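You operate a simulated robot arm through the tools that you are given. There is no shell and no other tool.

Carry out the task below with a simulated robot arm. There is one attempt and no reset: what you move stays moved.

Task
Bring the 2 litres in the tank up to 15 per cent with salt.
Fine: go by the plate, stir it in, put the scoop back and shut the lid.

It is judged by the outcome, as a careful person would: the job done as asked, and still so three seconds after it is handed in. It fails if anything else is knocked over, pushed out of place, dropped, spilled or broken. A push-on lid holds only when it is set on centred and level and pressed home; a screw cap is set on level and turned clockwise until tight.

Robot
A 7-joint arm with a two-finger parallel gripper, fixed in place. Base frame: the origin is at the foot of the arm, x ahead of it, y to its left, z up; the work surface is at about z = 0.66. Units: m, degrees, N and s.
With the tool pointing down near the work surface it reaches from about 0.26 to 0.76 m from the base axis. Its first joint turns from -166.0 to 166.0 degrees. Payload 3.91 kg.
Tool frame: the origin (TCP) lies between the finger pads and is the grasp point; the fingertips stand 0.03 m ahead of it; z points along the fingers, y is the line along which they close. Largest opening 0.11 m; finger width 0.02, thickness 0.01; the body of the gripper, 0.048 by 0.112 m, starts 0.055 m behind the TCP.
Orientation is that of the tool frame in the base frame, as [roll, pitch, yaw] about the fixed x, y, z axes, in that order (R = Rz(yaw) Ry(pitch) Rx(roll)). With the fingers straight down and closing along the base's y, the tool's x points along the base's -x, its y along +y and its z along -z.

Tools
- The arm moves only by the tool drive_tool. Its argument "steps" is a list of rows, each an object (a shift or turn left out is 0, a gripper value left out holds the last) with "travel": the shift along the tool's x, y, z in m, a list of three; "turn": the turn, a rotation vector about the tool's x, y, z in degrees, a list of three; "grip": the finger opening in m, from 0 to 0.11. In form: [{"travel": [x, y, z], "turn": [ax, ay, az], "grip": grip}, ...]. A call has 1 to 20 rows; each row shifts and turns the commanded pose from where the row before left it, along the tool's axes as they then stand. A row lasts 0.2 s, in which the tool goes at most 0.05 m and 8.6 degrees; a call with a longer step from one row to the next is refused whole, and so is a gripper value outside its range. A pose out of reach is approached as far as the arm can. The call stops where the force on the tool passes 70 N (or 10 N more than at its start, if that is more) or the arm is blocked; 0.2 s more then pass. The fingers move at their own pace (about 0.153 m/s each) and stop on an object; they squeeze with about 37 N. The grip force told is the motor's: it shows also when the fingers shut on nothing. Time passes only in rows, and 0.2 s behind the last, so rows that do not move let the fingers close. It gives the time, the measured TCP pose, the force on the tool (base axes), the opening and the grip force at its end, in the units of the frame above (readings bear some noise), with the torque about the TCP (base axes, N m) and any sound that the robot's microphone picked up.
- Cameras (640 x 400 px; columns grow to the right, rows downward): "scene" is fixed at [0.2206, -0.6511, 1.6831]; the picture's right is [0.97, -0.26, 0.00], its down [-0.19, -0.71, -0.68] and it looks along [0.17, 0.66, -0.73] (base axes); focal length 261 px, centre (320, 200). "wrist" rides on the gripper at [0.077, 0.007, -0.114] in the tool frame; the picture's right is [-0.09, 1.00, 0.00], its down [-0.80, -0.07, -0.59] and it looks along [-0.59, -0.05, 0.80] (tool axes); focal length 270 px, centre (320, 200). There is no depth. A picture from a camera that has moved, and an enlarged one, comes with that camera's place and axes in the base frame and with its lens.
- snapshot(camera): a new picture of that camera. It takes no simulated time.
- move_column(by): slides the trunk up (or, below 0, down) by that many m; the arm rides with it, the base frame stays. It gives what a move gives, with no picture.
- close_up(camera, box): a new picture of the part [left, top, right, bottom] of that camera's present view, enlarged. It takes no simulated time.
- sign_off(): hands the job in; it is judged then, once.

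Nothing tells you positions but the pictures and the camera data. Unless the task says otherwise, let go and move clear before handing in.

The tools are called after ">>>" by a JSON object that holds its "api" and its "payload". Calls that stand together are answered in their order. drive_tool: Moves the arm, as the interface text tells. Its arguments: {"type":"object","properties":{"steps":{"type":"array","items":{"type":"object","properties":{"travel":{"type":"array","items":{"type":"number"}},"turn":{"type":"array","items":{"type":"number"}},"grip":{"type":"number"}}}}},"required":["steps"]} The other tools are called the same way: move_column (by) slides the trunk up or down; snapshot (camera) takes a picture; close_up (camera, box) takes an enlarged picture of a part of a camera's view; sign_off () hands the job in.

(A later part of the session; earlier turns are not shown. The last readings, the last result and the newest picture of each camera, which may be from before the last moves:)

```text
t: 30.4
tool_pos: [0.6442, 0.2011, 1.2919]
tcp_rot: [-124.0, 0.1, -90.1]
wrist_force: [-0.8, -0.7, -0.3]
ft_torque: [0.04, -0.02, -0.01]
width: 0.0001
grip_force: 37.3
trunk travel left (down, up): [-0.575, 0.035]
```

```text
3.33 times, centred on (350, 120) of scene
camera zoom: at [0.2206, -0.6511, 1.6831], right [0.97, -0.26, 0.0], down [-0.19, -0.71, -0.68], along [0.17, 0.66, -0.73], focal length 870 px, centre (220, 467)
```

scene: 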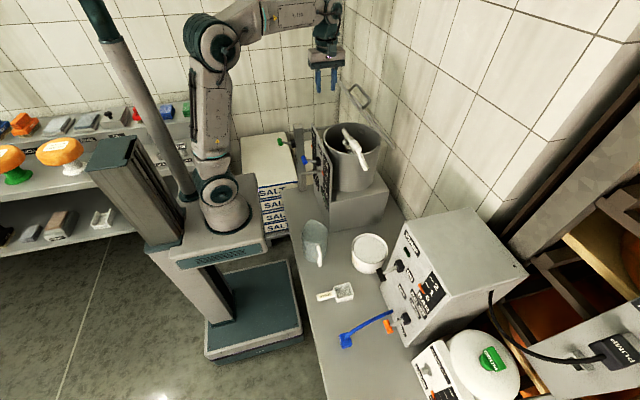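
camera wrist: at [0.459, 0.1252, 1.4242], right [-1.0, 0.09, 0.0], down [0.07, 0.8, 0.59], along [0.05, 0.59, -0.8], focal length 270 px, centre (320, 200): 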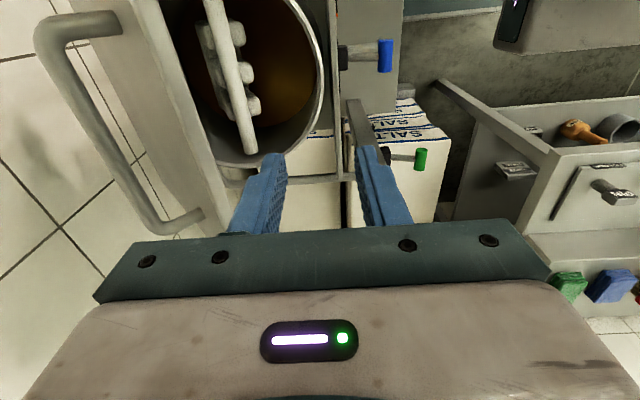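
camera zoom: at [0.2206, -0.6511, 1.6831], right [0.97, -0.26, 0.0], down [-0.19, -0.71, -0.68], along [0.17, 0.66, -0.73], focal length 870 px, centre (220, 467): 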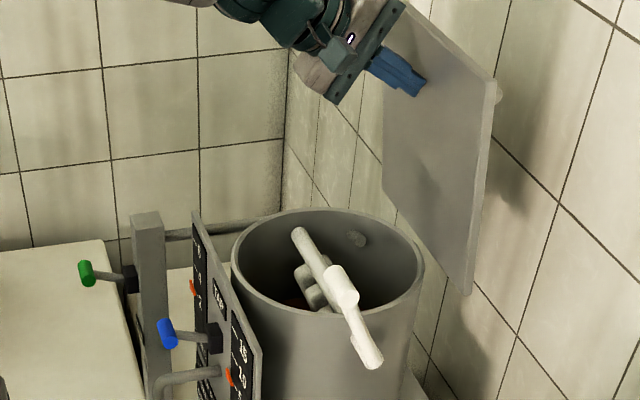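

The lid now stands nearly upright and stays. I'll retreat, restore the tool to straight down and go to look at the scoop and the tub.

>>> {"api": "drive_tool", "payload": {"steps": [{"travel": [0, 0, -0.04]}, {"travel": [0, 0, -0.04]}, {"travel": [0, 0.03, -0.03]}, {"travel": [0, 0.03, -0.03]}, {"turn": [-8, 0, 0]}, {"turn": [-8, 0, 0]}, {"turn": [-8, 0, 0]}, {"turn": [-8, 0, 0]}, {"turn": [-8, 0, 0]}, {"turn": [-8, 0, 0]}, {"turn": [-8, 0, 0]}]}}

>>> {"api": "snapshot", "payload": {"camera": "scene"}}

```text
t: 32.8
tool_pos: [0.4955, 0.2016, 1.3206]
tcp_rot: [179.8, 0.0, -90.0]
wrist_force: [0.2, 0.8, 0.2]
ft_torque: [0.01, 0.01, 0.01]
width: 0.0001
grip_force: 36.8
trunk travel left (down, up): [-0.575, 0.035]
```

```text
taken
```

scene: 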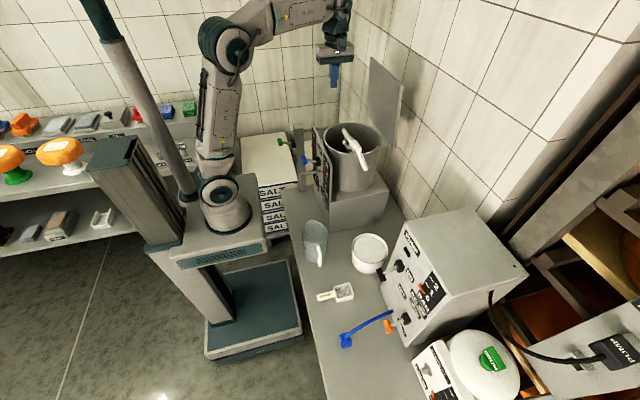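

The lid stays up. I'll yaw the tool back and move over the scoop area.

>>> {"api": "drive_tool", "payload": {"steps": [{"turn": [0, 0, 8.5], "grip": 0.06}, {"turn": [0, 0, 8.5]}, {"turn": [0, 0, 8.5]}, {"turn": [0, 0, 8.5]}, {"turn": [0, 0, 8.5]}, {"turn": [0, 0, 8.5]}, {"turn": [0, 0, 8.5]}, {"turn": [0, 0, 8.5]}, {"turn": [0, 0, 8.5]}, {"turn": [0, 0, 8.5]}, {"turn": [0, 0, 5]}]}}

>>> {"api": "drive_tool", "payload": {"steps": [{"travel": [0.017, -0.045, 0]}, {"travel": [0.017, -0.045, 0]}, {"travel": [0.017, -0.045, 0]}, {"travel": [0.017, -0.045, 0]}, {"travel": [0.017, -0.045, 0]}, {"travel": [0.017, -0.045, 0]}, {"travel": [0.017, -0.045, 0]}, {"travel": [0.017, -0.045, 0]}, {"travel": [0.017, -0.045, 0]}, {"travel": [0.017, -0.045, 0]}, {"travel": [0, 0, 0.045]}, {"travel": [0, 0, 0.045]}, {"travel": [0, 0, 0.045]}, {"travel": [0, 0, 0.045]}, {"travel": [0, 0, 0.045]}]}}

>>> {"api": "snapshot", "payload": {"camera": "wrist"}}

>>> {"api": "snapshot", "payload": {"camera": "scene"}}

```text
t: 35.2
tool_pos: [0.4935, 0.202, 1.3217]
tcp_rot: [179.9, 0.0, 179.9]
wrist_force: [-0.2, -0.7, 0.0]
ft_torque: [0.0, 0.02, 0.03]
width: 0.06
grip_force: 0.0
trunk travel left (down, up): [-0.575, 0.035]
```

```text
t: 38.4
tool_pos: [0.3231, -0.2494, 1.0938]
tcp_rot: [180.0, 0.0, 180.0]
wrist_force: [-0.3, 0.9, -0.2]
ft_torque: [-0.01, 0.01, -0.03]
width: 0.0597
grip_force: 0.1
trunk travel left (down, up): [-0.575, 0.035]
```

```text
taken
camera wrist: at [0.245, -0.242, 1.2094], right [0.09, 1.0, 0.0], down [0.8, -0.07, 0.59], along [0.59, -0.05, -0.8], focal length 270 px, centre (320, 200)
```

wrist: 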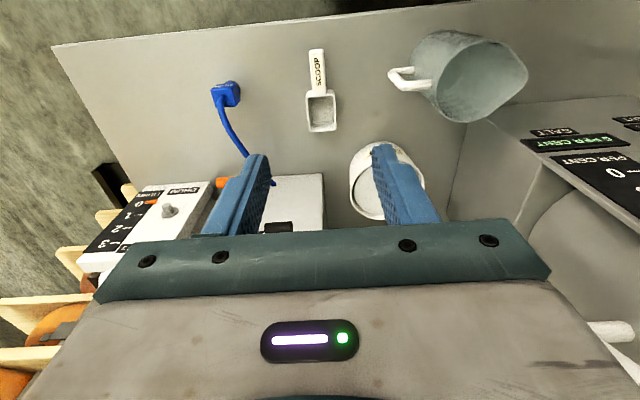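

```text
taken
```

scene: 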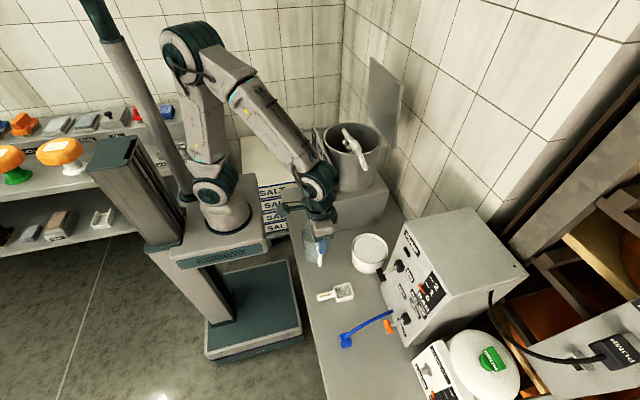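

The scoop lies along x with its handle toward the robot at y about -0.253. I'll zoom for precise geometry.

>>> {"api": "close_up", "payload": {"camera": "wrist", "box": [270, 30, 370, 145]}}

>>> {"api": "close_up", "payload": {"camera": "wrist", "box": [330, 20, 540, 230]}}

```text
3.48 times, centred on (320, 88) of wrist
camera zoom: at [0.245, -0.242, 1.2094], right [0.09, 1.0, 0.0], down [0.8, -0.07, 0.59], along [0.59, -0.05, -0.8], focal length 940 px, centre (320, 591)
```

zoom: 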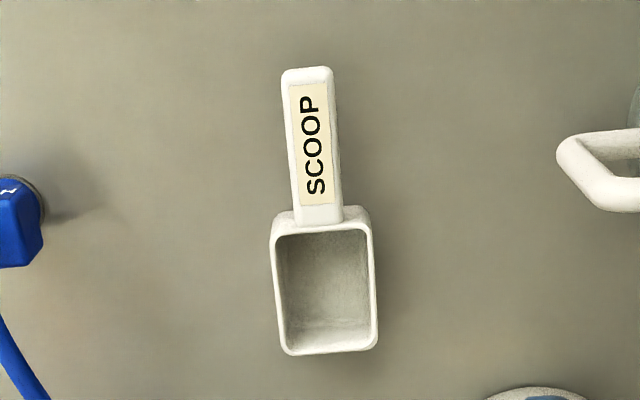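

```text
1.90 times, centred on (435, 125) of wrist
camera zoom: at [0.245, -0.242, 1.2094], right [0.09, 1.0, 0.0], down [0.8, -0.07, 0.59], along [0.59, -0.05, -0.8], focal length 515 px, centre (101, 343)
```

zoom: 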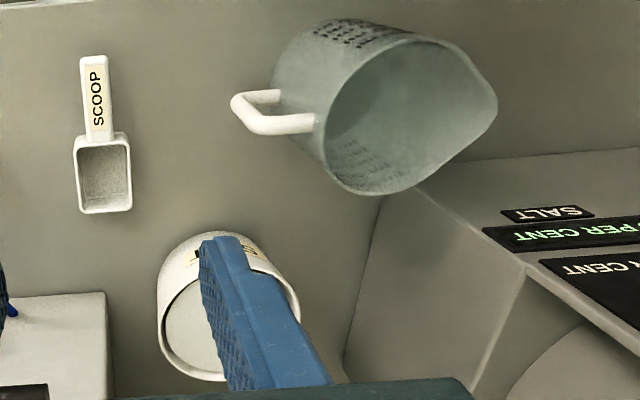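

The tub's rim is at about z 0.745 with the salt roughly 1 cm below it, centred near (0.56, -0.123). I'll go lower over the scoop with the tool tilted forward so I can grip the handle that way.

>>> {"api": "drive_tool", "payload": {"steps": [{"travel": [0, 0, 0.04]}, {"travel": [0, 0, 0.04]}, {"travel": [0, 0, 0.04]}, {"travel": [0, 0, 0.04]}, {"travel": [0, 0, 0.04]}, {"turn": [0, -8.5, 0]}, {"turn": [0, -8.5, 0]}, {"turn": [0, -8.5, 0]}, {"turn": [0, -8.5, 0]}]}}

>>> {"api": "snapshot", "payload": {"camera": "wrist"}}

>>> {"api": "snapshot", "payload": {"camera": "scene"}}

```text
t: 40.4
tool_pos: [0.3246, -0.2475, 0.8966]
tcp_rot: [-180.0, 34.3, -179.9]
wrist_force: [0.7, -0.2, -0.1]
ft_torque: [-0.01, 0.0, 0.0]
width: 0.0599
grip_force: 0.1
trunk travel left (down, up): [-0.575, 0.035]
```

```text
taken
camera wrist: at [0.1948, -0.2412, 0.9479], right [0.07, 1.0, 0.05], down [0.33, -0.07, 0.94], along [0.94, -0.05, -0.33], focal length 270 px, centre (320, 200)
```

wrist: 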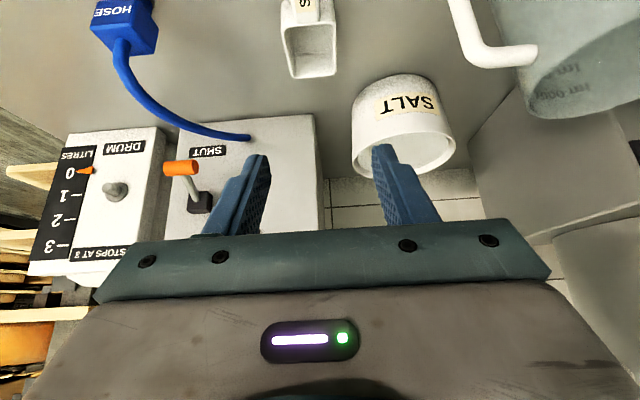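

```text
taken
```

scene: 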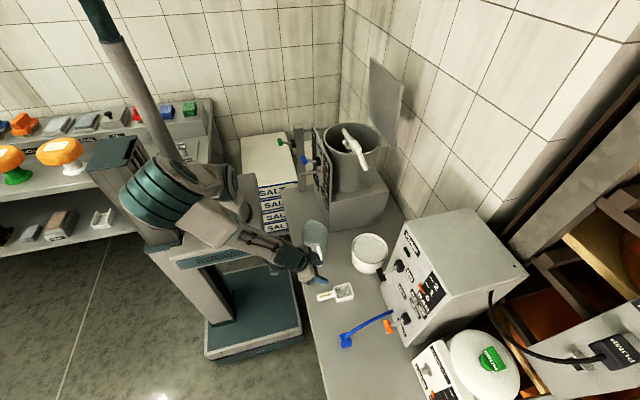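

This pose is reachable. I'll descend to just above the scoop handle and check alignment.

>>> {"api": "drive_tool", "payload": {"steps": [{"travel": [0.0191, -0.0013, 0.0297], "grip": 0.05}, {"travel": [0.0191, -0.0013, 0.0297]}, {"travel": [0.0191, -0.0013, 0.0297]}, {"travel": [0.0191, -0.0013, 0.0297]}, {"travel": [0.0191, -0.0013, 0.0297]}]}}

>>> {"api": "snapshot", "payload": {"camera": "wrist"}}

>>> {"api": "close_up", "payload": {"camera": "scene", "box": [270, 220, 400, 320]}}

```text
t: 41.6
tool_pos: [0.3272, -0.2539, 0.7188]
tcp_rot: [179.9, 34.0, -179.9]
wrist_force: [-0.4, -0.2, -0.3]
ft_torque: [0.03, 0.0, -0.03]
width: 0.0502
grip_force: 0.1
trunk travel left (down, up): [-0.575, 0.035]
```

```text
taken
camera wrist: at [0.1982, -0.2477, 0.7704], right [0.07, 1.0, 0.05], down [0.33, -0.07, 0.94], along [0.94, -0.05, -0.34], focal length 270 px, centre (320, 200)
```

wrist: 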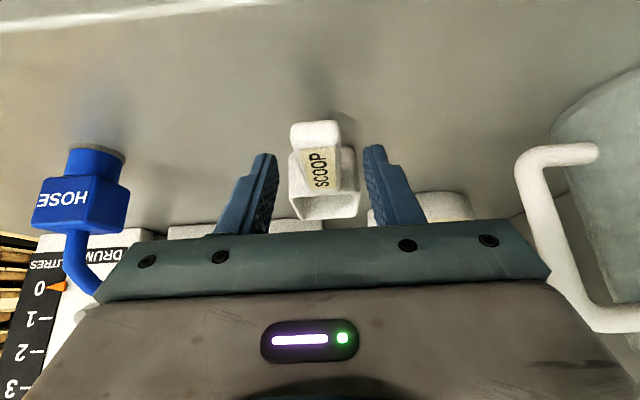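

```text
4.00 times, centred on (335, 270) of scene
camera zoom: at [0.2206, -0.6511, 1.6831], right [0.97, -0.26, 0.0], down [-0.19, -0.71, -0.68], along [0.17, 0.66, -0.73], focal length 1044 px, centre (260, -80)
```

zoom: 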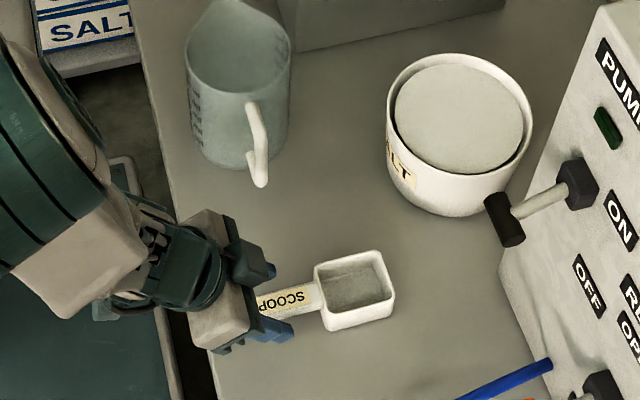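

The handle is centred between the fingers at about z 0.69. I'll lower slightly and close on it.

>>> {"api": "drive_tool", "payload": {"steps": [{"travel": [0.0098, 0, 0.0088]}, {"grip": 0.0}, {}, {}, {}]}}

>>> {"api": "snapshot", "payload": {"camera": "wrist"}}

>>> {"api": "close_up", "payload": {"camera": "scene", "box": [290, 240, 390, 320]}}

```text
t: 42.8
tool_pos: [0.324, -0.2542, 0.7057]
tcp_rot: [180.0, 34.0, -180.0]
wrist_force: [0.9, 0.2, -0.2]
ft_torque: [0.04, 0.02, 0.01]
width: 0.0251
grip_force: 37.5
trunk travel left (down, up): [-0.575, 0.035]
```

```text
taken
camera wrist: at [0.1952, -0.2477, 0.7583], right [0.07, 1.0, 0.05], down [0.33, -0.07, 0.94], along [0.94, -0.05, -0.34], focal length 270 px, centre (320, 200)
```

wrist: 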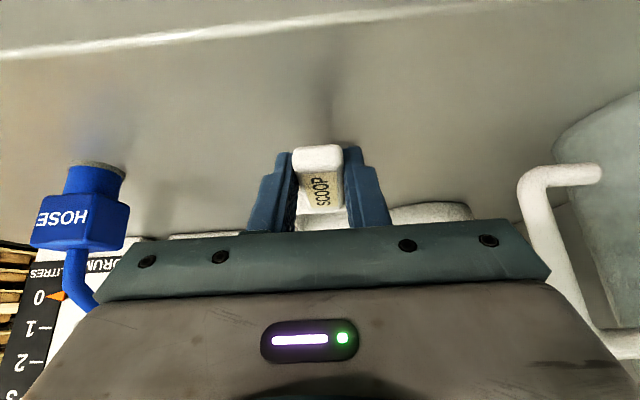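

```text
5.00 times, centred on (340, 280) of scene
camera zoom: at [0.2206, -0.6511, 1.6831], right [0.97, -0.26, 0.0], down [-0.19, -0.71, -0.68], along [0.17, 0.66, -0.73], focal length 1305 px, centre (220, -200)
```

zoom: 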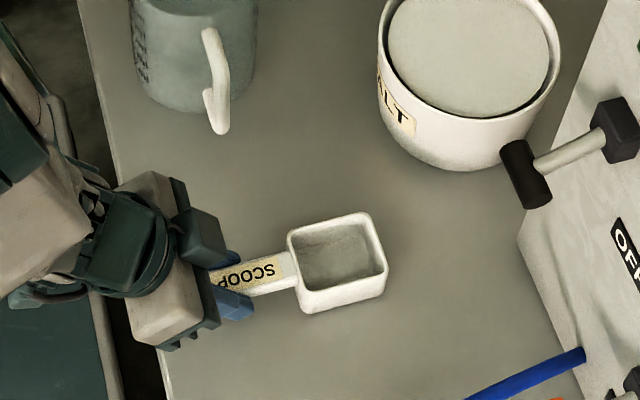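

The scoop is held by its handle (25 mm wide). I'll lift it straight up, keep it level and move near the tub to measure the tub's position before dipping.

>>> {"api": "drive_tool", "payload": {"steps": [{"travel": [-0.0112, 0, -0.0166]}, {"travel": [-0.0224, 0, -0.0332]}, {"travel": [-0.0224, 0, -0.0332]}, {"travel": [-0.0224, 0, -0.0332]}, {"travel": [-0.0224, 0, -0.0332]}, {"travel": [-0.0224, 0, -0.0332]}, {"travel": [-0.0224, 0, -0.0332]}, {"travel": [-0.0224, 0, -0.0332]}, {"travel": [-0.0166, 0.0315, 0.0112]}, {"travel": [-0.0166, 0.0315, 0.0112]}, {"travel": [-0.0166, 0.0315, 0.0112]}, {"travel": [-0.0166, 0.0315, 0.0112]}]}}

>>> {"api": "snapshot", "payload": {"camera": "wrist"}}

>>> {"api": "snapshot", "payload": {"camera": "scene"}}

```text
t: 45.4
tool_pos: [0.4152, -0.1374, 1.0104]
tcp_rot: [180.0, 33.8, -180.0]
wrist_force: [0.5, 0.2, -0.1]
ft_torque: [0.01, 0.0, -0.03]
width: 0.0
grip_force: 36.3
out of reach, approached as far as the arm can: row 10, 11
trunk travel left (down, up): [-0.575, 0.035]
```

```text
taken
camera wrist: at [0.2874, -0.1315, 1.0613], right [0.07, 1.0, 0.05], down [0.33, -0.07, 0.94], along [0.94, -0.05, -0.34], focal length 270 px, centre (320, 200)
```

wrist: 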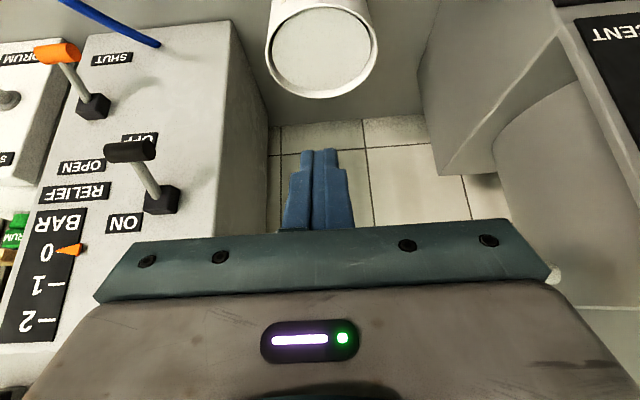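

```text
taken
```

scene: 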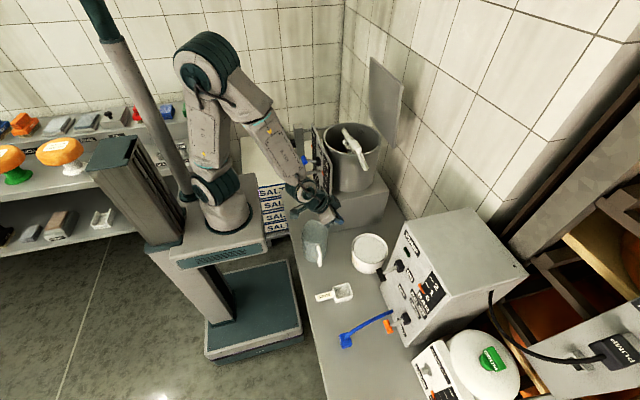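

The scoop slipped out of the fingers, and it seems to be still lying on the table. I'll check it closely, and the tub from here.

>>> {"api": "close_up", "payload": {"camera": "scene", "box": [290, 240, 390, 320]}}

>>> {"api": "close_up", "payload": {"camera": "wrist", "box": [240, 0, 400, 110]}}

```text
5.00 times, centred on (340, 280) of scene
camera zoom: at [0.2206, -0.6511, 1.6831], right [0.97, -0.26, 0.0], down [-0.19, -0.71, -0.68], along [0.17, 0.66, -0.73], focal length 1305 px, centre (220, -200)
```

zoom: 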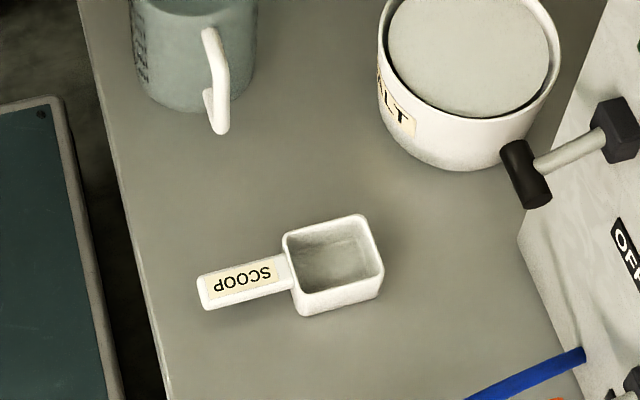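

```text
3.64 times, centred on (320, 55) of wrist
camera zoom: at [0.2874, -0.1315, 1.0613], right [0.07, 1.0, 0.05], down [0.33, -0.07, 0.94], along [0.94, -0.05, -0.34], focal length 983 px, centre (320, 727)
```

zoom: 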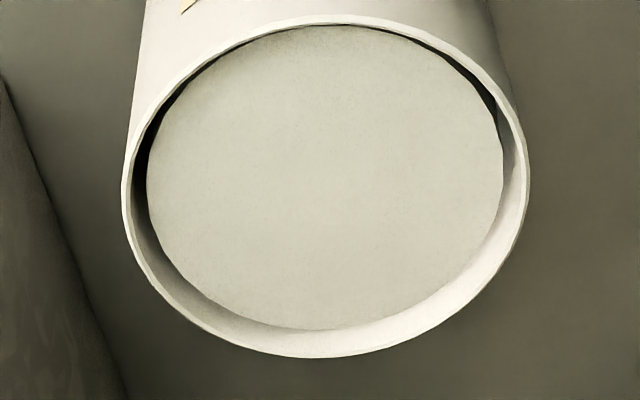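

The scoop is back on its spot, turned by only a few degrees. I'll return and regrip deeper in the fingers, a bit closer to the bowl, then lift slowly.

>>> {"api": "drive_tool", "payload": {"steps": [{"travel": [0.0, 0, -0.01], "grip": 0.05}, {"travel": [0.0166, -0.0315, -0.0112]}, {"travel": [0.0166, -0.0315, -0.0112]}, {"travel": [0.0166, -0.0315, -0.0112]}, {"travel": [0.0116, -0.0215, -0.0078]}]}}

```text
t: 46.6
tool_pos: [0.339, -0.2572, 1.0178]
tcp_rot: [-179.9, 34.0, -180.0]
wrist_force: [0.5, -0.1, 0.3]
ft_torque: [0.02, 0.0, 0.02]
width: 0.0499
grip_force: 0.2
out of reach, approached as far as the arm can: row 1
trunk travel left (down, up): [-0.575, 0.035]
```

>>> {"api": "drive_tool", "payload": {"steps": [{"travel": [0.0209, 0.0005, 0.0321]}, {"travel": [0.0209, 0.0005, 0.0321]}, {"travel": [0.0209, 0.0005, 0.0321]}, {"travel": [0.0209, 0.0005, 0.0321]}, {"travel": [0.0209, 0.0005, 0.0321]}, {"travel": [0.0209, 0.0005, 0.0321]}, {"travel": [0.0209, 0.0005, 0.0321]}]}}

>>> {"api": "snapshot", "payload": {"camera": "wrist"}}

>>> {"api": "close_up", "payload": {"camera": "wrist", "box": [240, 60, 400, 200]}}

```text
t: 48.2
tool_pos: [0.3427, -0.2539, 0.7505]
tcp_rot: [-179.9, 34.0, 179.9]
wrist_force: [1.0, -0.8, 0.0]
ft_torque: [-0.03, 0.01, 0.01]
width: 0.0499
grip_force: 0.2
trunk travel left (down, up): [-0.575, 0.035]
```

```text
taken
camera wrist: at [0.2134, -0.2469, 0.8021], right [0.07, 1.0, 0.05], down [0.33, -0.07, 0.94], along [0.94, -0.05, -0.34], focal length 270 px, centre (320, 200)
```

wrist: 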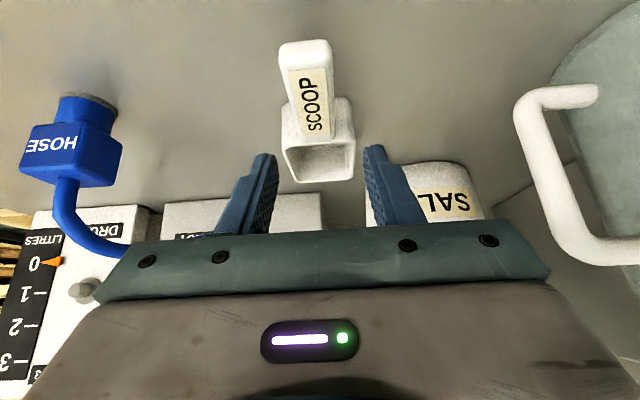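

```text
2.86 times, centred on (320, 130) of wrist
camera zoom: at [0.2134, -0.2469, 0.8021], right [0.07, 1.0, 0.05], down [0.33, -0.07, 0.94], along [0.94, -0.05, -0.34], focal length 772 px, centre (320, 400)
```

zoom: 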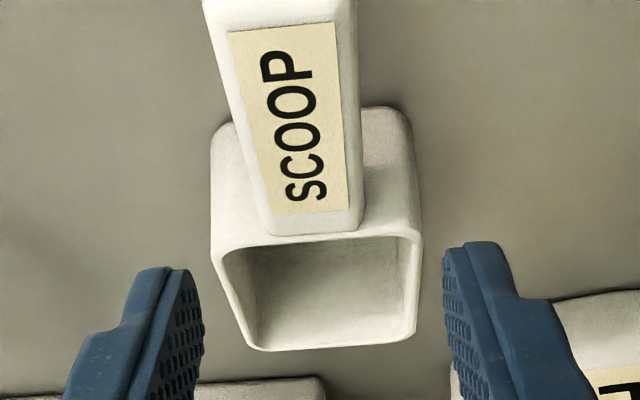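

The handle is well centred. I'll descend so the handle sits at the TCP, then close.

>>> {"api": "drive_tool", "payload": {"steps": [{"travel": [0.0103, 0, 0.0153]}, {"travel": [0.0103, 0, 0.0153]}, {"travel": [0.0104, 0, 0.0154]}, {}, {"grip": 0.0}, {}, {}, {}, {}]}}

>>> {"api": "snapshot", "payload": {"camera": "wrist"}}

```text
t: 50.2
tool_pos: [0.342, -0.2532, 0.6942]
tcp_rot: [180.0, 33.9, -179.9]
wrist_force: [0.1, 0.4, 1.0]
ft_torque: [-0.06, -0.1, -0.04]
width: 0.0251
grip_force: 37.0
trunk travel left (down, up): [-0.575, 0.035]
```

```text
taken
camera wrist: at [0.2138, -0.2467, 0.7466], right [0.07, 1.0, 0.05], down [0.33, -0.07, 0.94], along [0.94, -0.05, -0.34], focal length 270 px, centre (320, 200)
```

wrist: 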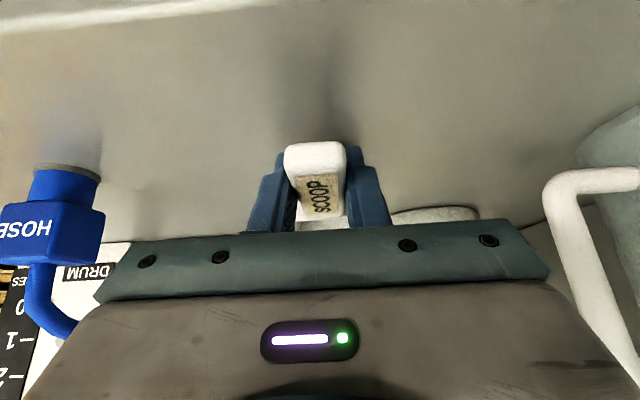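

Width is 25 mm with full grip force. I'll lift slowly by a few centimetres and check it holds.

>>> {"api": "drive_tool", "payload": {"steps": [{"travel": [-0.0028, 0, -0.0041]}, {"travel": [-0.0028, 0, -0.0041]}, {"travel": [-0.0056, 0, -0.0083]}, {"travel": [-0.0056, 0, -0.0083]}, {"travel": [-0.0056, 0, -0.0083]}, {}]}}

>>> {"api": "snapshot", "payload": {"camera": "wrist"}}

>>> {"api": "close_up", "payload": {"camera": "scene", "box": [290, 240, 390, 320]}}

```text
t: 51.6
tool_pos: [0.3428, -0.2536, 0.7349]
tcp_rot: [-179.9, 33.9, -179.9]
wrist_force: [-0.2, -0.4, -0.9]
ft_torque: [-0.01, 0.0, -0.01]
width: 0.025
grip_force: 36.8
trunk travel left (down, up): [-0.575, 0.035]
```

```text
taken
camera wrist: at [0.2143, -0.2468, 0.7869], right [0.07, 1.0, 0.05], down [0.33, -0.07, 0.94], along [0.94, -0.05, -0.34], focal length 270 px, centre (320, 200)
```

wrist: 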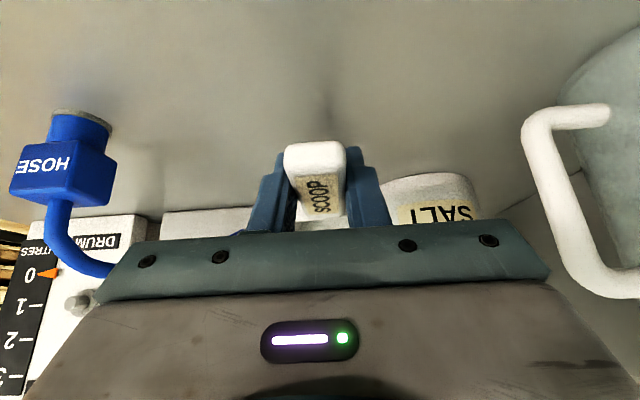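

```text
5.00 times, centred on (340, 280) of scene
camera zoom: at [0.2206, -0.6511, 1.6831], right [0.97, -0.26, 0.0], down [-0.19, -0.71, -0.68], along [0.17, 0.66, -0.73], focal length 1305 px, centre (220, -200)
```

zoom: 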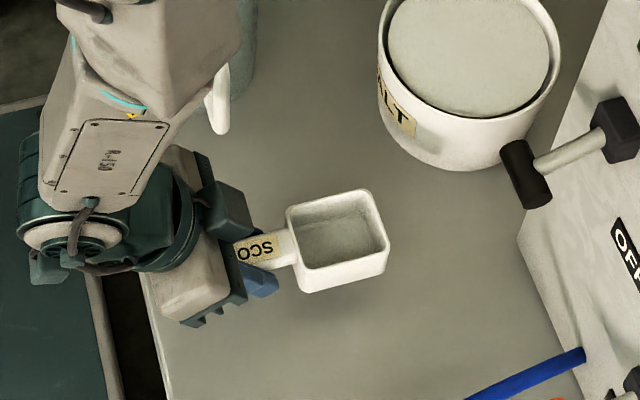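

The scoop is held level now. I'll lift to z 0.9 and move diagonally toward the tub, watching reach.

>>> {"api": "drive_tool", "payload": {"steps": [{"travel": [-0.014, 0, -0.0207]}, {"travel": [-0.0168, 0, -0.0249]}, {"travel": [-0.0168, 0, -0.0249]}, {"travel": [-0.0168, 0, -0.0249]}, {"travel": [-0.0168, 0, -0.0249]}, {"travel": [-0.0112, 0, -0.0166]}, {"travel": [-0.0148, 0.0204, 0.01]}, {"travel": [-0.0148, 0.0204, 0.01]}, {"travel": [-0.0148, 0.0204, 0.01]}, {"travel": [-0.0148, 0.0204, 0.01]}, {"travel": [-0.0148, 0.0204, 0.01]}, {"travel": [-0.0148, 0.0204, 0.01]}]}}

>>> {"api": "snapshot", "payload": {"camera": "wrist"}}

>>> {"api": "snapshot", "payload": {"camera": "scene"}}

```text
t: 54.2
tool_pos: [0.4515, -0.1312, 0.8992]
tcp_rot: [180.0, 34.0, -179.9]
wrist_force: [0.1, -0.9, -0.8]
ft_torque: [-0.01, 0.0, -0.01]
width: 0.0252
grip_force: 37.2
trunk travel left (down, up): [-0.575, 0.035]
```

```text
taken
camera wrist: at [0.3225, -0.123, 0.9515], right [0.07, 1.0, 0.05], down [0.33, -0.07, 0.94], along [0.94, -0.05, -0.34], focal length 270 px, centre (320, 200)
```

wrist: 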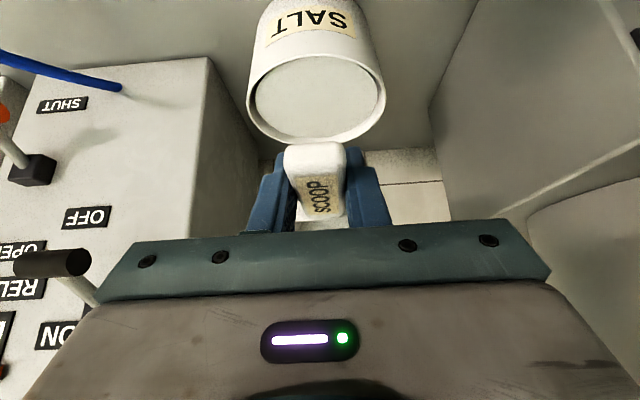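

```text
taken
```

scene: 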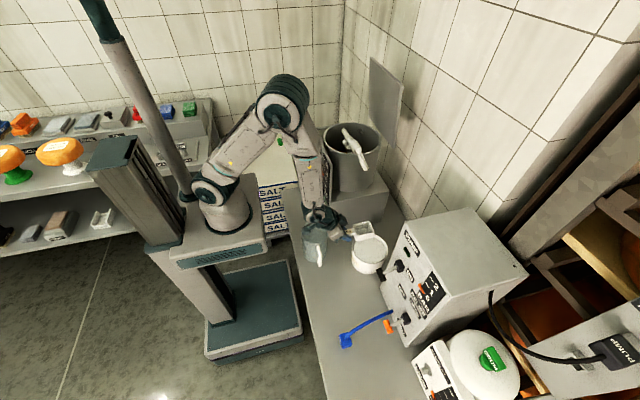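

Scoop is held above the tub side. Let me measure the tub rim again from this view.

>>> {"api": "close_up", "payload": {"camera": "wrist", "box": [230, 40, 400, 160]}}

>>> {"api": "close_up", "payload": {"camera": "scene", "box": [290, 190, 410, 290]}}

```text
3.33 times, centred on (315, 100) of wrist
camera zoom: at [0.3225, -0.123, 0.9515], right [0.07, 1.0, 0.05], down [0.33, -0.07, 0.94], along [0.94, -0.05, -0.34], focal length 901 px, centre (337, 533)
```

zoom: 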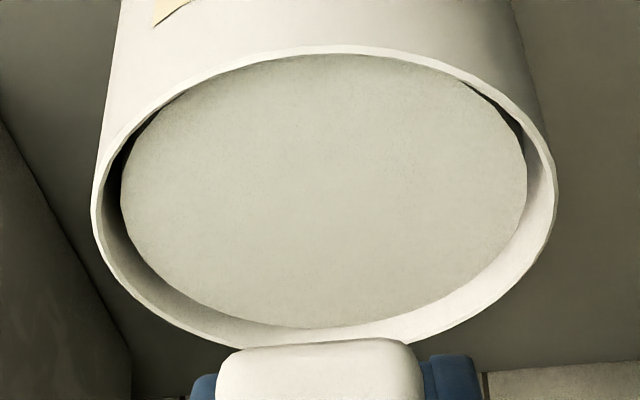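

```text
4.00 times, centred on (350, 240) of scene
camera zoom: at [0.2206, -0.6511, 1.6831], right [0.97, -0.26, 0.0], down [-0.19, -0.71, -0.68], along [0.17, 0.66, -0.73], focal length 1044 px, centre (200, 40)
```

zoom: 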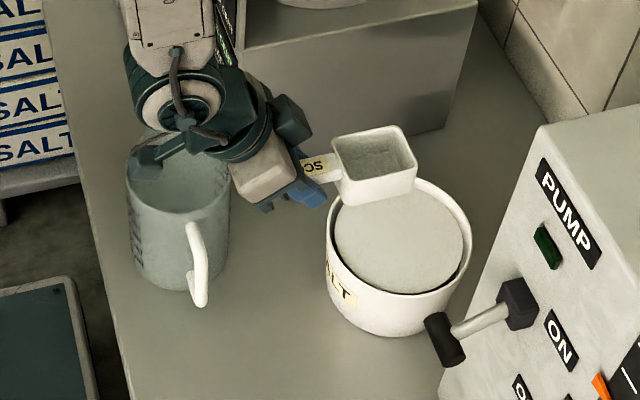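

The tub centre comes out at about (0.582, -0.133), rim near z 0.746. I'll nose the scoop down 25 degrees and position it over the tub, then check before dipping.

>>> {"api": "drive_tool", "payload": {"steps": [{"turn": [0, 5, 0]}, {"turn": [0, 5, 0]}, {"turn": [0, 5, 0]}, {"turn": [0, 5, 0]}, {"turn": [0, 5, 0]}, {"travel": [-0.0278, -0.0007, 0.0044]}, {"travel": [-0.0278, -0.0007, 0.0044]}, {"travel": [-0.0278, -0.0007, 0.0044]}, {"travel": [0.0039, 0, 0.0247]}, {"travel": [0.0039, 0, 0.0247]}]}}

>>> {"api": "snapshot", "payload": {"camera": "wrist"}}

>>> {"api": "close_up", "payload": {"camera": "scene", "box": [290, 190, 410, 290]}}

```text
t: 56.4
tool_pos: [0.5352, -0.1334, 0.8485]
tcp_rot: [-179.9, 9.0, 180.0]
wrist_force: [0.6, -0.2, -0.8]
ft_torque: [0.04, 0.02, 0.01]
width: 0.0252
grip_force: 37.2
trunk travel left (down, up): [-0.575, 0.035]
```

```text
taken
camera wrist: at [0.4404, -0.1257, 0.9499], right [0.09, 1.0, 0.01], down [0.7, -0.07, 0.71], along [0.71, -0.05, -0.7], focal length 270 px, centre (320, 200)
```

wrist: 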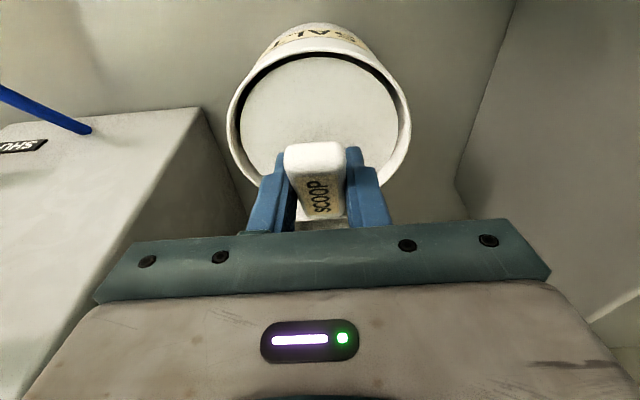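

```text
4.00 times, centred on (350, 240) of scene
camera zoom: at [0.2206, -0.6511, 1.6831], right [0.97, -0.26, 0.0], down [-0.19, -0.71, -0.68], along [0.17, 0.66, -0.73], focal length 1044 px, centre (200, 40)
```

zoom: 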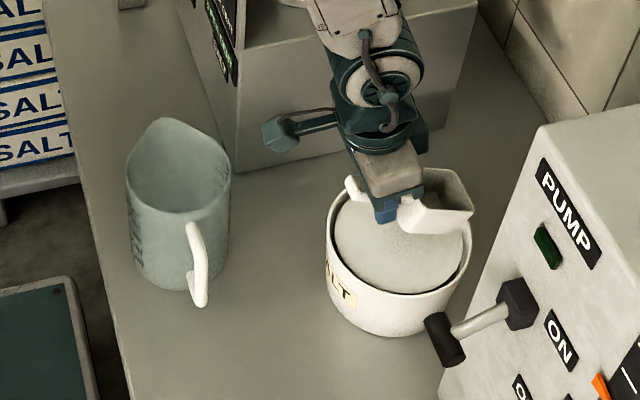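

>>> {"api": "close_up", "payload": {"camera": "wrist", "box": [210, 10, 430, 200]}}

```text
2.11 times, centred on (320, 105) of wrist
camera zoom: at [0.4404, -0.1257, 0.9499], right [0.09, 1.0, 0.01], down [0.7, -0.07, 0.71], along [0.71, -0.05, -0.7], focal length 569 px, centre (320, 400)
```

zoom: 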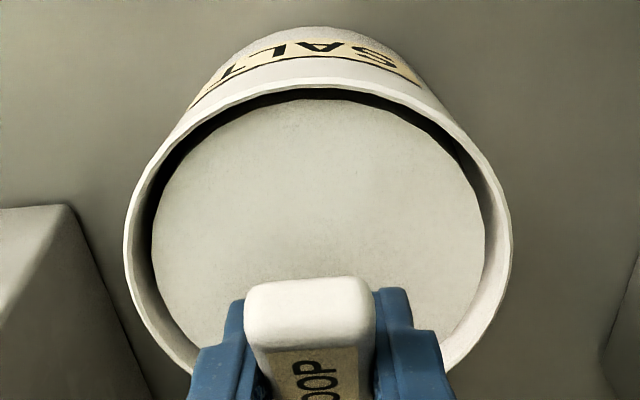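

Alignment is good: the scoop is centred over the salt with clearance on both sides. I'll dip it in.

>>> {"api": "drive_tool", "payload": {"steps": [{"travel": [0.0031, 0, 0.0195]}, {"travel": [0.0031, 0, 0.0195]}, {"travel": [0.0031, 0, 0.0195]}, {"travel": [0.0031, 0, 0.0195]}, {"travel": [0.0031, 0, 0.0185]}, {}]}}

>>> {"api": "snapshot", "payload": {"camera": "wrist"}}

>>> {"api": "close_up", "payload": {"camera": "scene", "box": [290, 190, 410, 290]}}

```text
t: 57.8
tool_pos: [0.5341, -0.1332, 0.7558]
tcp_rot: [-179.9, 9.1, 180.0]
wrist_force: [-8.1, -1.4, 25.4]
ft_torque: [-0.02, 0.74, 0.0]
width: 0.0253
grip_force: 37.4
trunk travel left (down, up): [-0.575, 0.035]
```

```text
taken
camera wrist: at [0.4391, -0.1265, 0.8555], right [0.09, 1.0, 0.01], down [0.7, -0.07, 0.72], along [0.71, -0.05, -0.7], focal length 270 px, centre (320, 200)
```

wrist: 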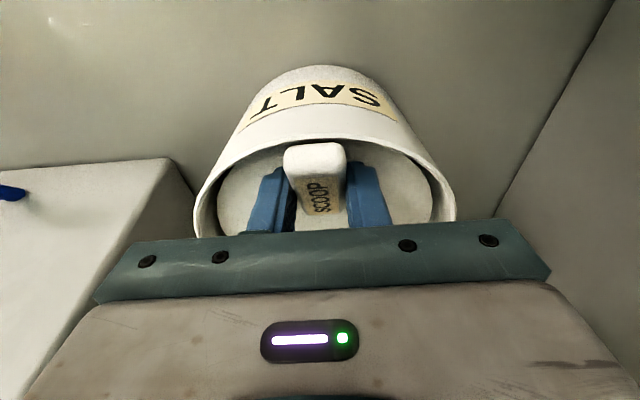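

```text
4.00 times, centred on (350, 240) of scene
camera zoom: at [0.2206, -0.6511, 1.6831], right [0.97, -0.26, 0.0], down [-0.19, -0.71, -0.68], along [0.17, 0.66, -0.73], focal length 1044 px, centre (200, 40)
```

zoom: 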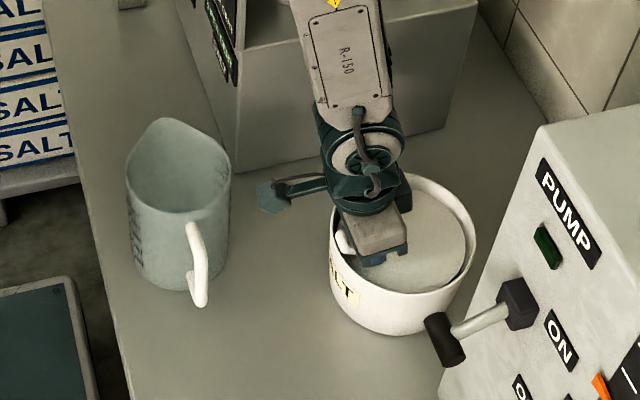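

I feel 25 N upward at this depth, so something is touching. I'll look closely at the tail, the rim and the camera bracket before going on.

>>> {"api": "close_up", "payload": {"camera": "wrist", "box": [180, 50, 470, 240]}}

>>> {"api": "close_up", "payload": {"camera": "scene", "box": [330, 205, 400, 275]}}

```text
2.11 times, centred on (325, 145) of wrist
camera zoom: at [0.4391, -0.1265, 0.8555], right [0.09, 1.0, 0.01], down [0.7, -0.07, 0.72], along [0.71, -0.05, -0.7], focal length 569 px, centre (310, 316)
```

zoom: 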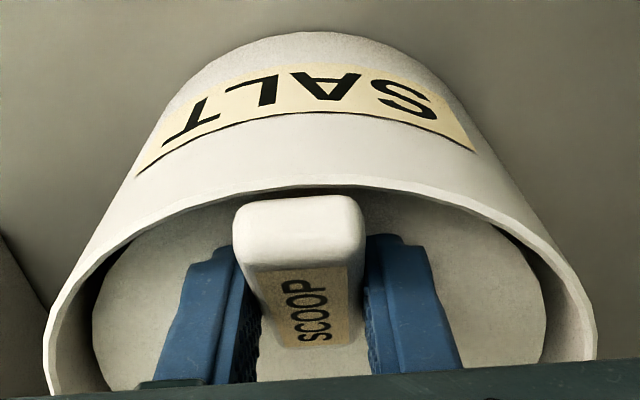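

```text
5.71 times, centred on (365, 240) of scene
camera zoom: at [0.2206, -0.6511, 1.6831], right [0.97, -0.26, 0.0], down [-0.19, -0.71, -0.68], along [0.17, 0.66, -0.73], focal length 1491 px, centre (63, -29)
```

zoom: 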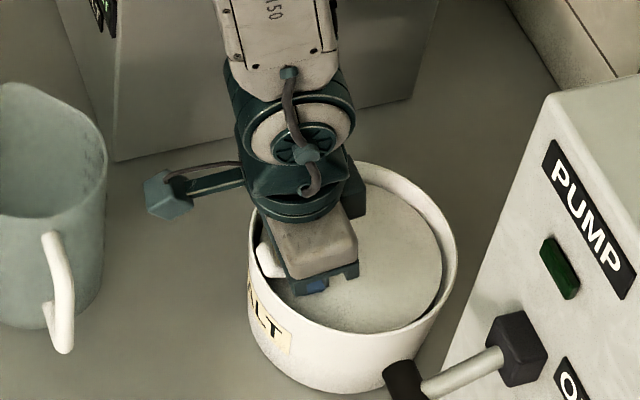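

The fingertips are resting on the salt surface (about z 0.726) while the bowl is inside it. I'll ease up a few millimetres, level the scoop inside the tub and lift slowly.

>>> {"api": "drive_tool", "payload": {"steps": [{"travel": [-0.0008, 0, -0.0049]}, {"turn": [0, -5, 0]}, {"turn": [0, -5, 0]}, {"travel": [-0.002, 0, -0.0046], "turn": [0, -5, 0]}, {"travel": [-0.0036, 0, -0.0071], "turn": [0, -5, 0]}, {"travel": [-0.0052, 0, -0.0085], "turn": [0, -5, 0]}, {"travel": [-0.0056, 0, -0.0083]}, {"travel": [-0.0084, 0, -0.0124]}, {"travel": [-0.0112, 0, -0.0166]}, {"travel": [-0.0112, 0, -0.0166]}, {}]}}

>>> {"api": "snapshot", "payload": {"camera": "wrist"}}

>>> {"api": "close_up", "payload": {"camera": "scene", "box": [290, 190, 410, 290]}}

```text
t: 60.2
tool_pos: [0.5364, -0.1327, 0.845]
tcp_rot: [180.0, 34.1, 179.9]
wrist_force: [-0.5, 0.4, -1.9]
ft_torque: [-0.03, 0.07, 0.0]
width: 0.0252
grip_force: 36.7
trunk travel left (down, up): [-0.575, 0.035]
```

```text
taken
camera wrist: at [0.4074, -0.126, 0.8973], right [0.07, 1.0, 0.05], down [0.33, -0.07, 0.94], along [0.94, -0.05, -0.34], focal length 270 px, centre (320, 200)
```

wrist: 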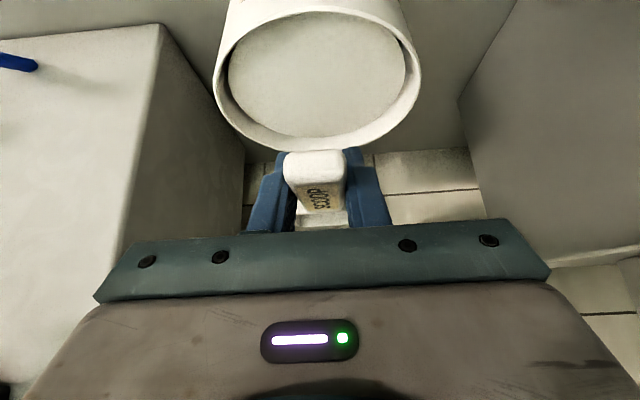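

```text
4.00 times, centred on (350, 240) of scene
camera zoom: at [0.2206, -0.6511, 1.6831], right [0.97, -0.26, 0.0], down [-0.19, -0.71, -0.68], along [0.17, 0.66, -0.73], focal length 1044 px, centre (200, 40)
```

zoom: 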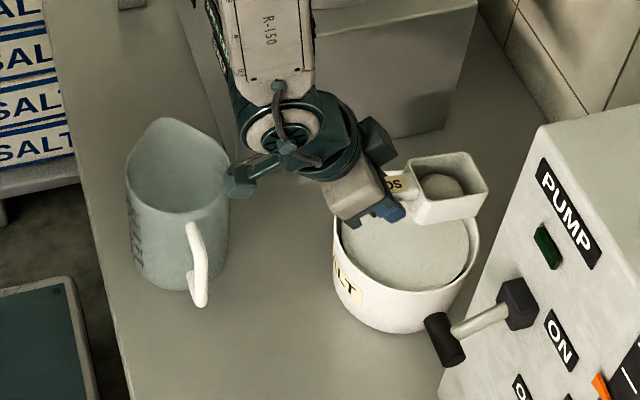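

There is a heap of salt in the bowl and the wrist load rose by about 1.1 N. I'll zoom to judge the fill and see whether the tub shifted.

>>> {"api": "close_up", "payload": {"camera": "scene", "box": [345, 215, 405, 275]}}

>>> {"api": "close_up", "payload": {"camera": "wrist", "box": [200, 0, 440, 160]}}

```text
6.67 times, centred on (375, 245) of scene
camera zoom: at [0.2206, -0.6511, 1.6831], right [0.97, -0.26, 0.0], down [-0.19, -0.71, -0.68], along [0.17, 0.66, -0.73], focal length 1740 px, centre (-47, -100)
```

zoom: 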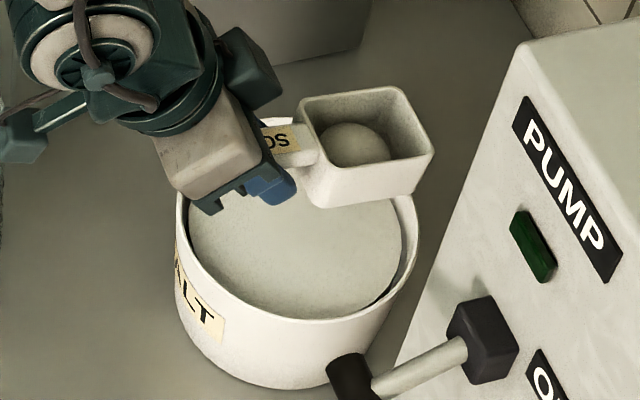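

```text
2.50 times, centred on (320, 80) of wrist
camera zoom: at [0.4074, -0.126, 0.8973], right [0.07, 1.0, 0.05], down [0.33, -0.07, 0.94], along [0.94, -0.05, -0.34], focal length 676 px, centre (320, 500)
```

zoom: 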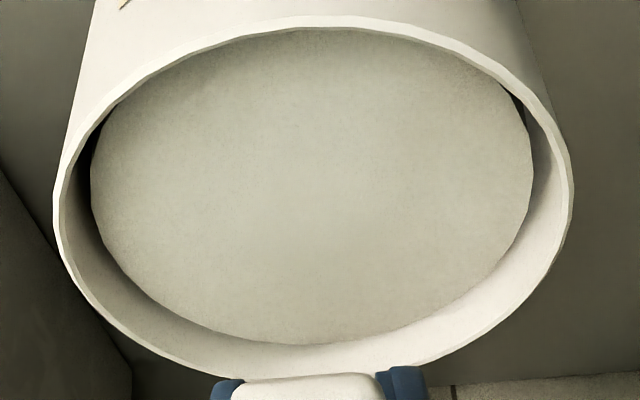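

One rounded heap of salt sits securely in the bowl; the tub nudged only a few millimetres. Now I'll raise the level scoop straight up, clear of the crank.

>>> {"api": "drive_tool", "payload": {"steps": [{"travel": [-0.0043, 0, -0.0092]}, {"travel": [-0.0086, 0, -0.0183]}, {"travel": [-0.0129, 0, -0.0275]}, {"travel": [-0.0129, 0, -0.0275]}, {"travel": [-0.0129, 0, -0.0275]}, {"travel": [-0.0129, 0, -0.0275]}, {"travel": [-0.0129, 0, -0.0275]}, {"travel": [-0.0129, 0, -0.0275]}, {"travel": [-0.0129, 0, -0.0275]}, {"travel": [-0.0129, 0, -0.0275]}, {"travel": [-0.0129, 0, -0.0275]}, {"travel": [-0.0129, 0, -0.0275]}, {"travel": [-0.0129, 0, -0.0275]}, {"travel": [-0.0129, 0, -0.0275]}, {"travel": [-0.0086, 0, -0.0183]}, {"travel": [-0.0043, 0, -0.0092]}]}}

>>> {"api": "snapshot", "payload": {"camera": "scene"}}

>>> {"api": "snapshot", "payload": {"camera": "wrist"}}

```text
t: 63.6
tool_pos: [0.4719, -0.1329, 1.2669]
tcp_rot: [179.9, 34.1, 179.9]
wrist_force: [-1.0, 0.1, -1.2]
ft_torque: [-0.01, 0.09, -0.02]
width: 0.0252
grip_force: 36.8
trunk travel left (down, up): [-0.575, 0.035]
```

```text
taken
```

scene: 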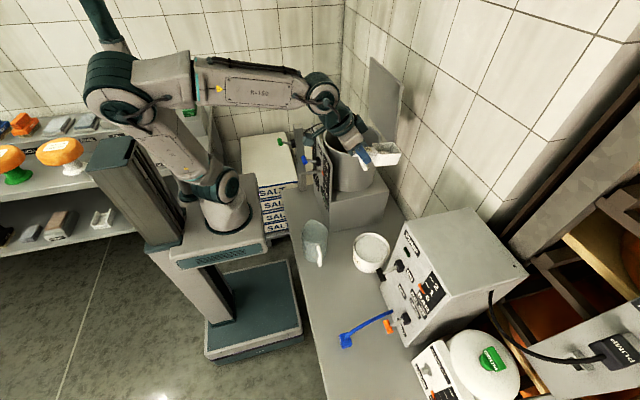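

```text
taken
camera wrist: at [0.3417, -0.1259, 1.318], right [0.07, 1.0, 0.05], down [0.33, -0.07, 0.94], along [0.94, -0.05, -0.34], focal length 270 px, centre (320, 200)
```

wrist: 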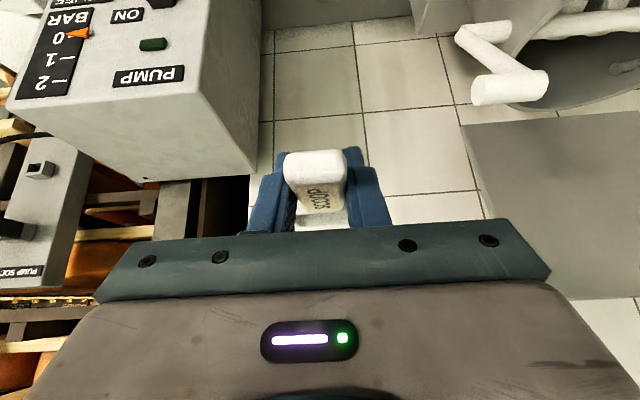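

Next is the traverse over the crank to the tank mouth at z 1.27, keeping the scoop level.

>>> {"api": "drive_tool", "payload": {"steps": [{"travel": [0, 0.01, 0]}, {"travel": [0, 0.02, 0]}, {"travel": [0, 0.03, 0]}, {"travel": [0, 0.03, 0]}, {"travel": [0, 0.03, 0]}, {"travel": [0, 0.03, 0]}, {"travel": [0, 0.03, 0]}, {"travel": [0, 0.03, 0]}, {"travel": [0, 0.03, 0]}, {"travel": [0, 0.03, 0]}, {"travel": [0, 0.03, 0]}, {"travel": [0, 0.02, 0]}, {"travel": [0, 0.01, 0]}, {}]}}

>>> {"api": "snapshot", "payload": {"camera": "wrist"}}

>>> {"api": "close_up", "payload": {"camera": "scene", "box": [290, 60, 410, 180]}}

```text
t: 66.6
tool_pos: [0.4712, 0.1972, 1.2656]
tcp_rot: [-180.0, 33.9, 180.0]
wrist_force: [0.1, 0.6, -1.3]
ft_torque: [0.02, 0.06, -0.01]
width: 0.0252
grip_force: 37.2
trunk travel left (down, up): [-0.575, 0.035]
```

```text
taken
camera wrist: at [0.3418, 0.2041, 1.3173], right [0.07, 1.0, 0.05], down [0.33, -0.07, 0.94], along [0.94, -0.05, -0.34], focal length 270 px, centre (320, 200)
```

wrist: 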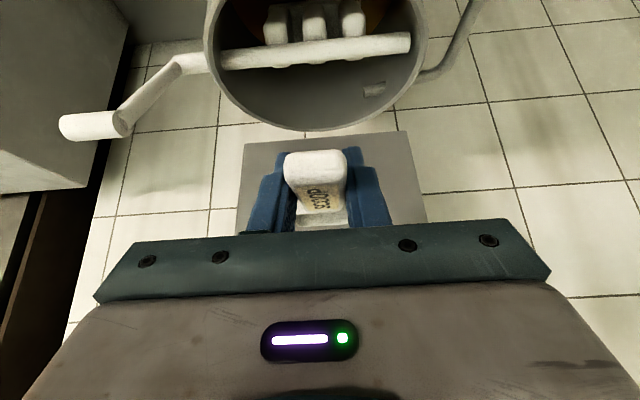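

```text
3.33 times, centred on (350, 120) of scene
camera zoom: at [0.2206, -0.6511, 1.6831], right [0.97, -0.26, 0.0], down [-0.19, -0.71, -0.68], along [0.17, 0.66, -0.73], focal length 870 px, centre (220, 467)
```

zoom: 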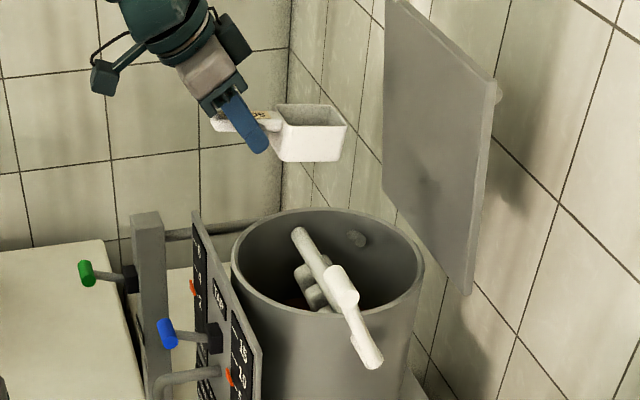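

>>> {"api": "close_up", "payload": {"camera": "scene", "box": [360, 85, 400, 115]}}

>>> {"api": "close_up", "payload": {"camera": "wrist", "box": [40, 0, 460, 150]}}

```text
13.33 times, centred on (380, 100) of scene
camera zoom: at [0.2206, -0.6511, 1.6831], right [0.97, -0.26, 0.0], down [-0.19, -0.71, -0.68], along [0.17, 0.66, -0.73], focal length 3479 px, centre (-480, 1533)
```

zoom: 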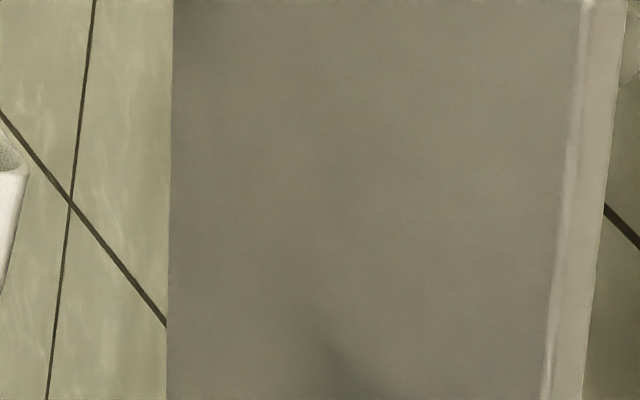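

```text
1.52 times, centred on (250, 75) of wrist
camera zoom: at [0.3418, 0.2041, 1.3173], right [0.07, 1.0, 0.05], down [0.33, -0.07, 0.94], along [0.94, -0.05, -0.34], focal length 412 px, centre (427, 390)
```

zoom: 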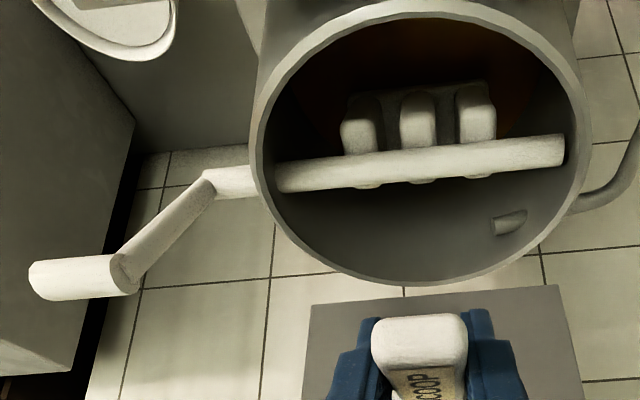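

>>> {"api": "close_up", "payload": {"camera": "scene", "box": [325, 82, 373, 112]}}

```text
13.33 times, centred on (349, 97) of scene
camera zoom: at [0.2206, -0.6511, 1.6831], right [0.97, -0.26, 0.0], down [-0.19, -0.71, -0.68], along [0.17, 0.66, -0.73], focal length 3479 px, centre (-67, 1573)
```

zoom: 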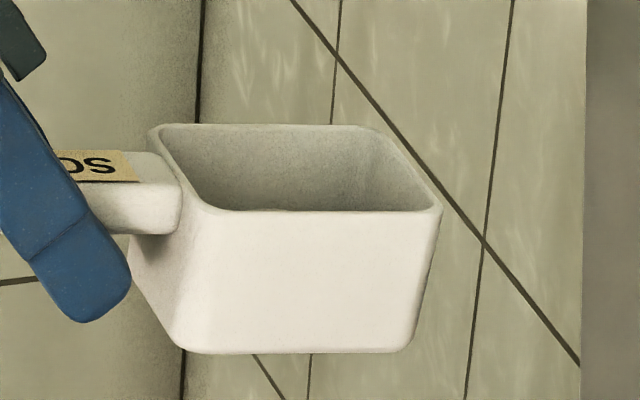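

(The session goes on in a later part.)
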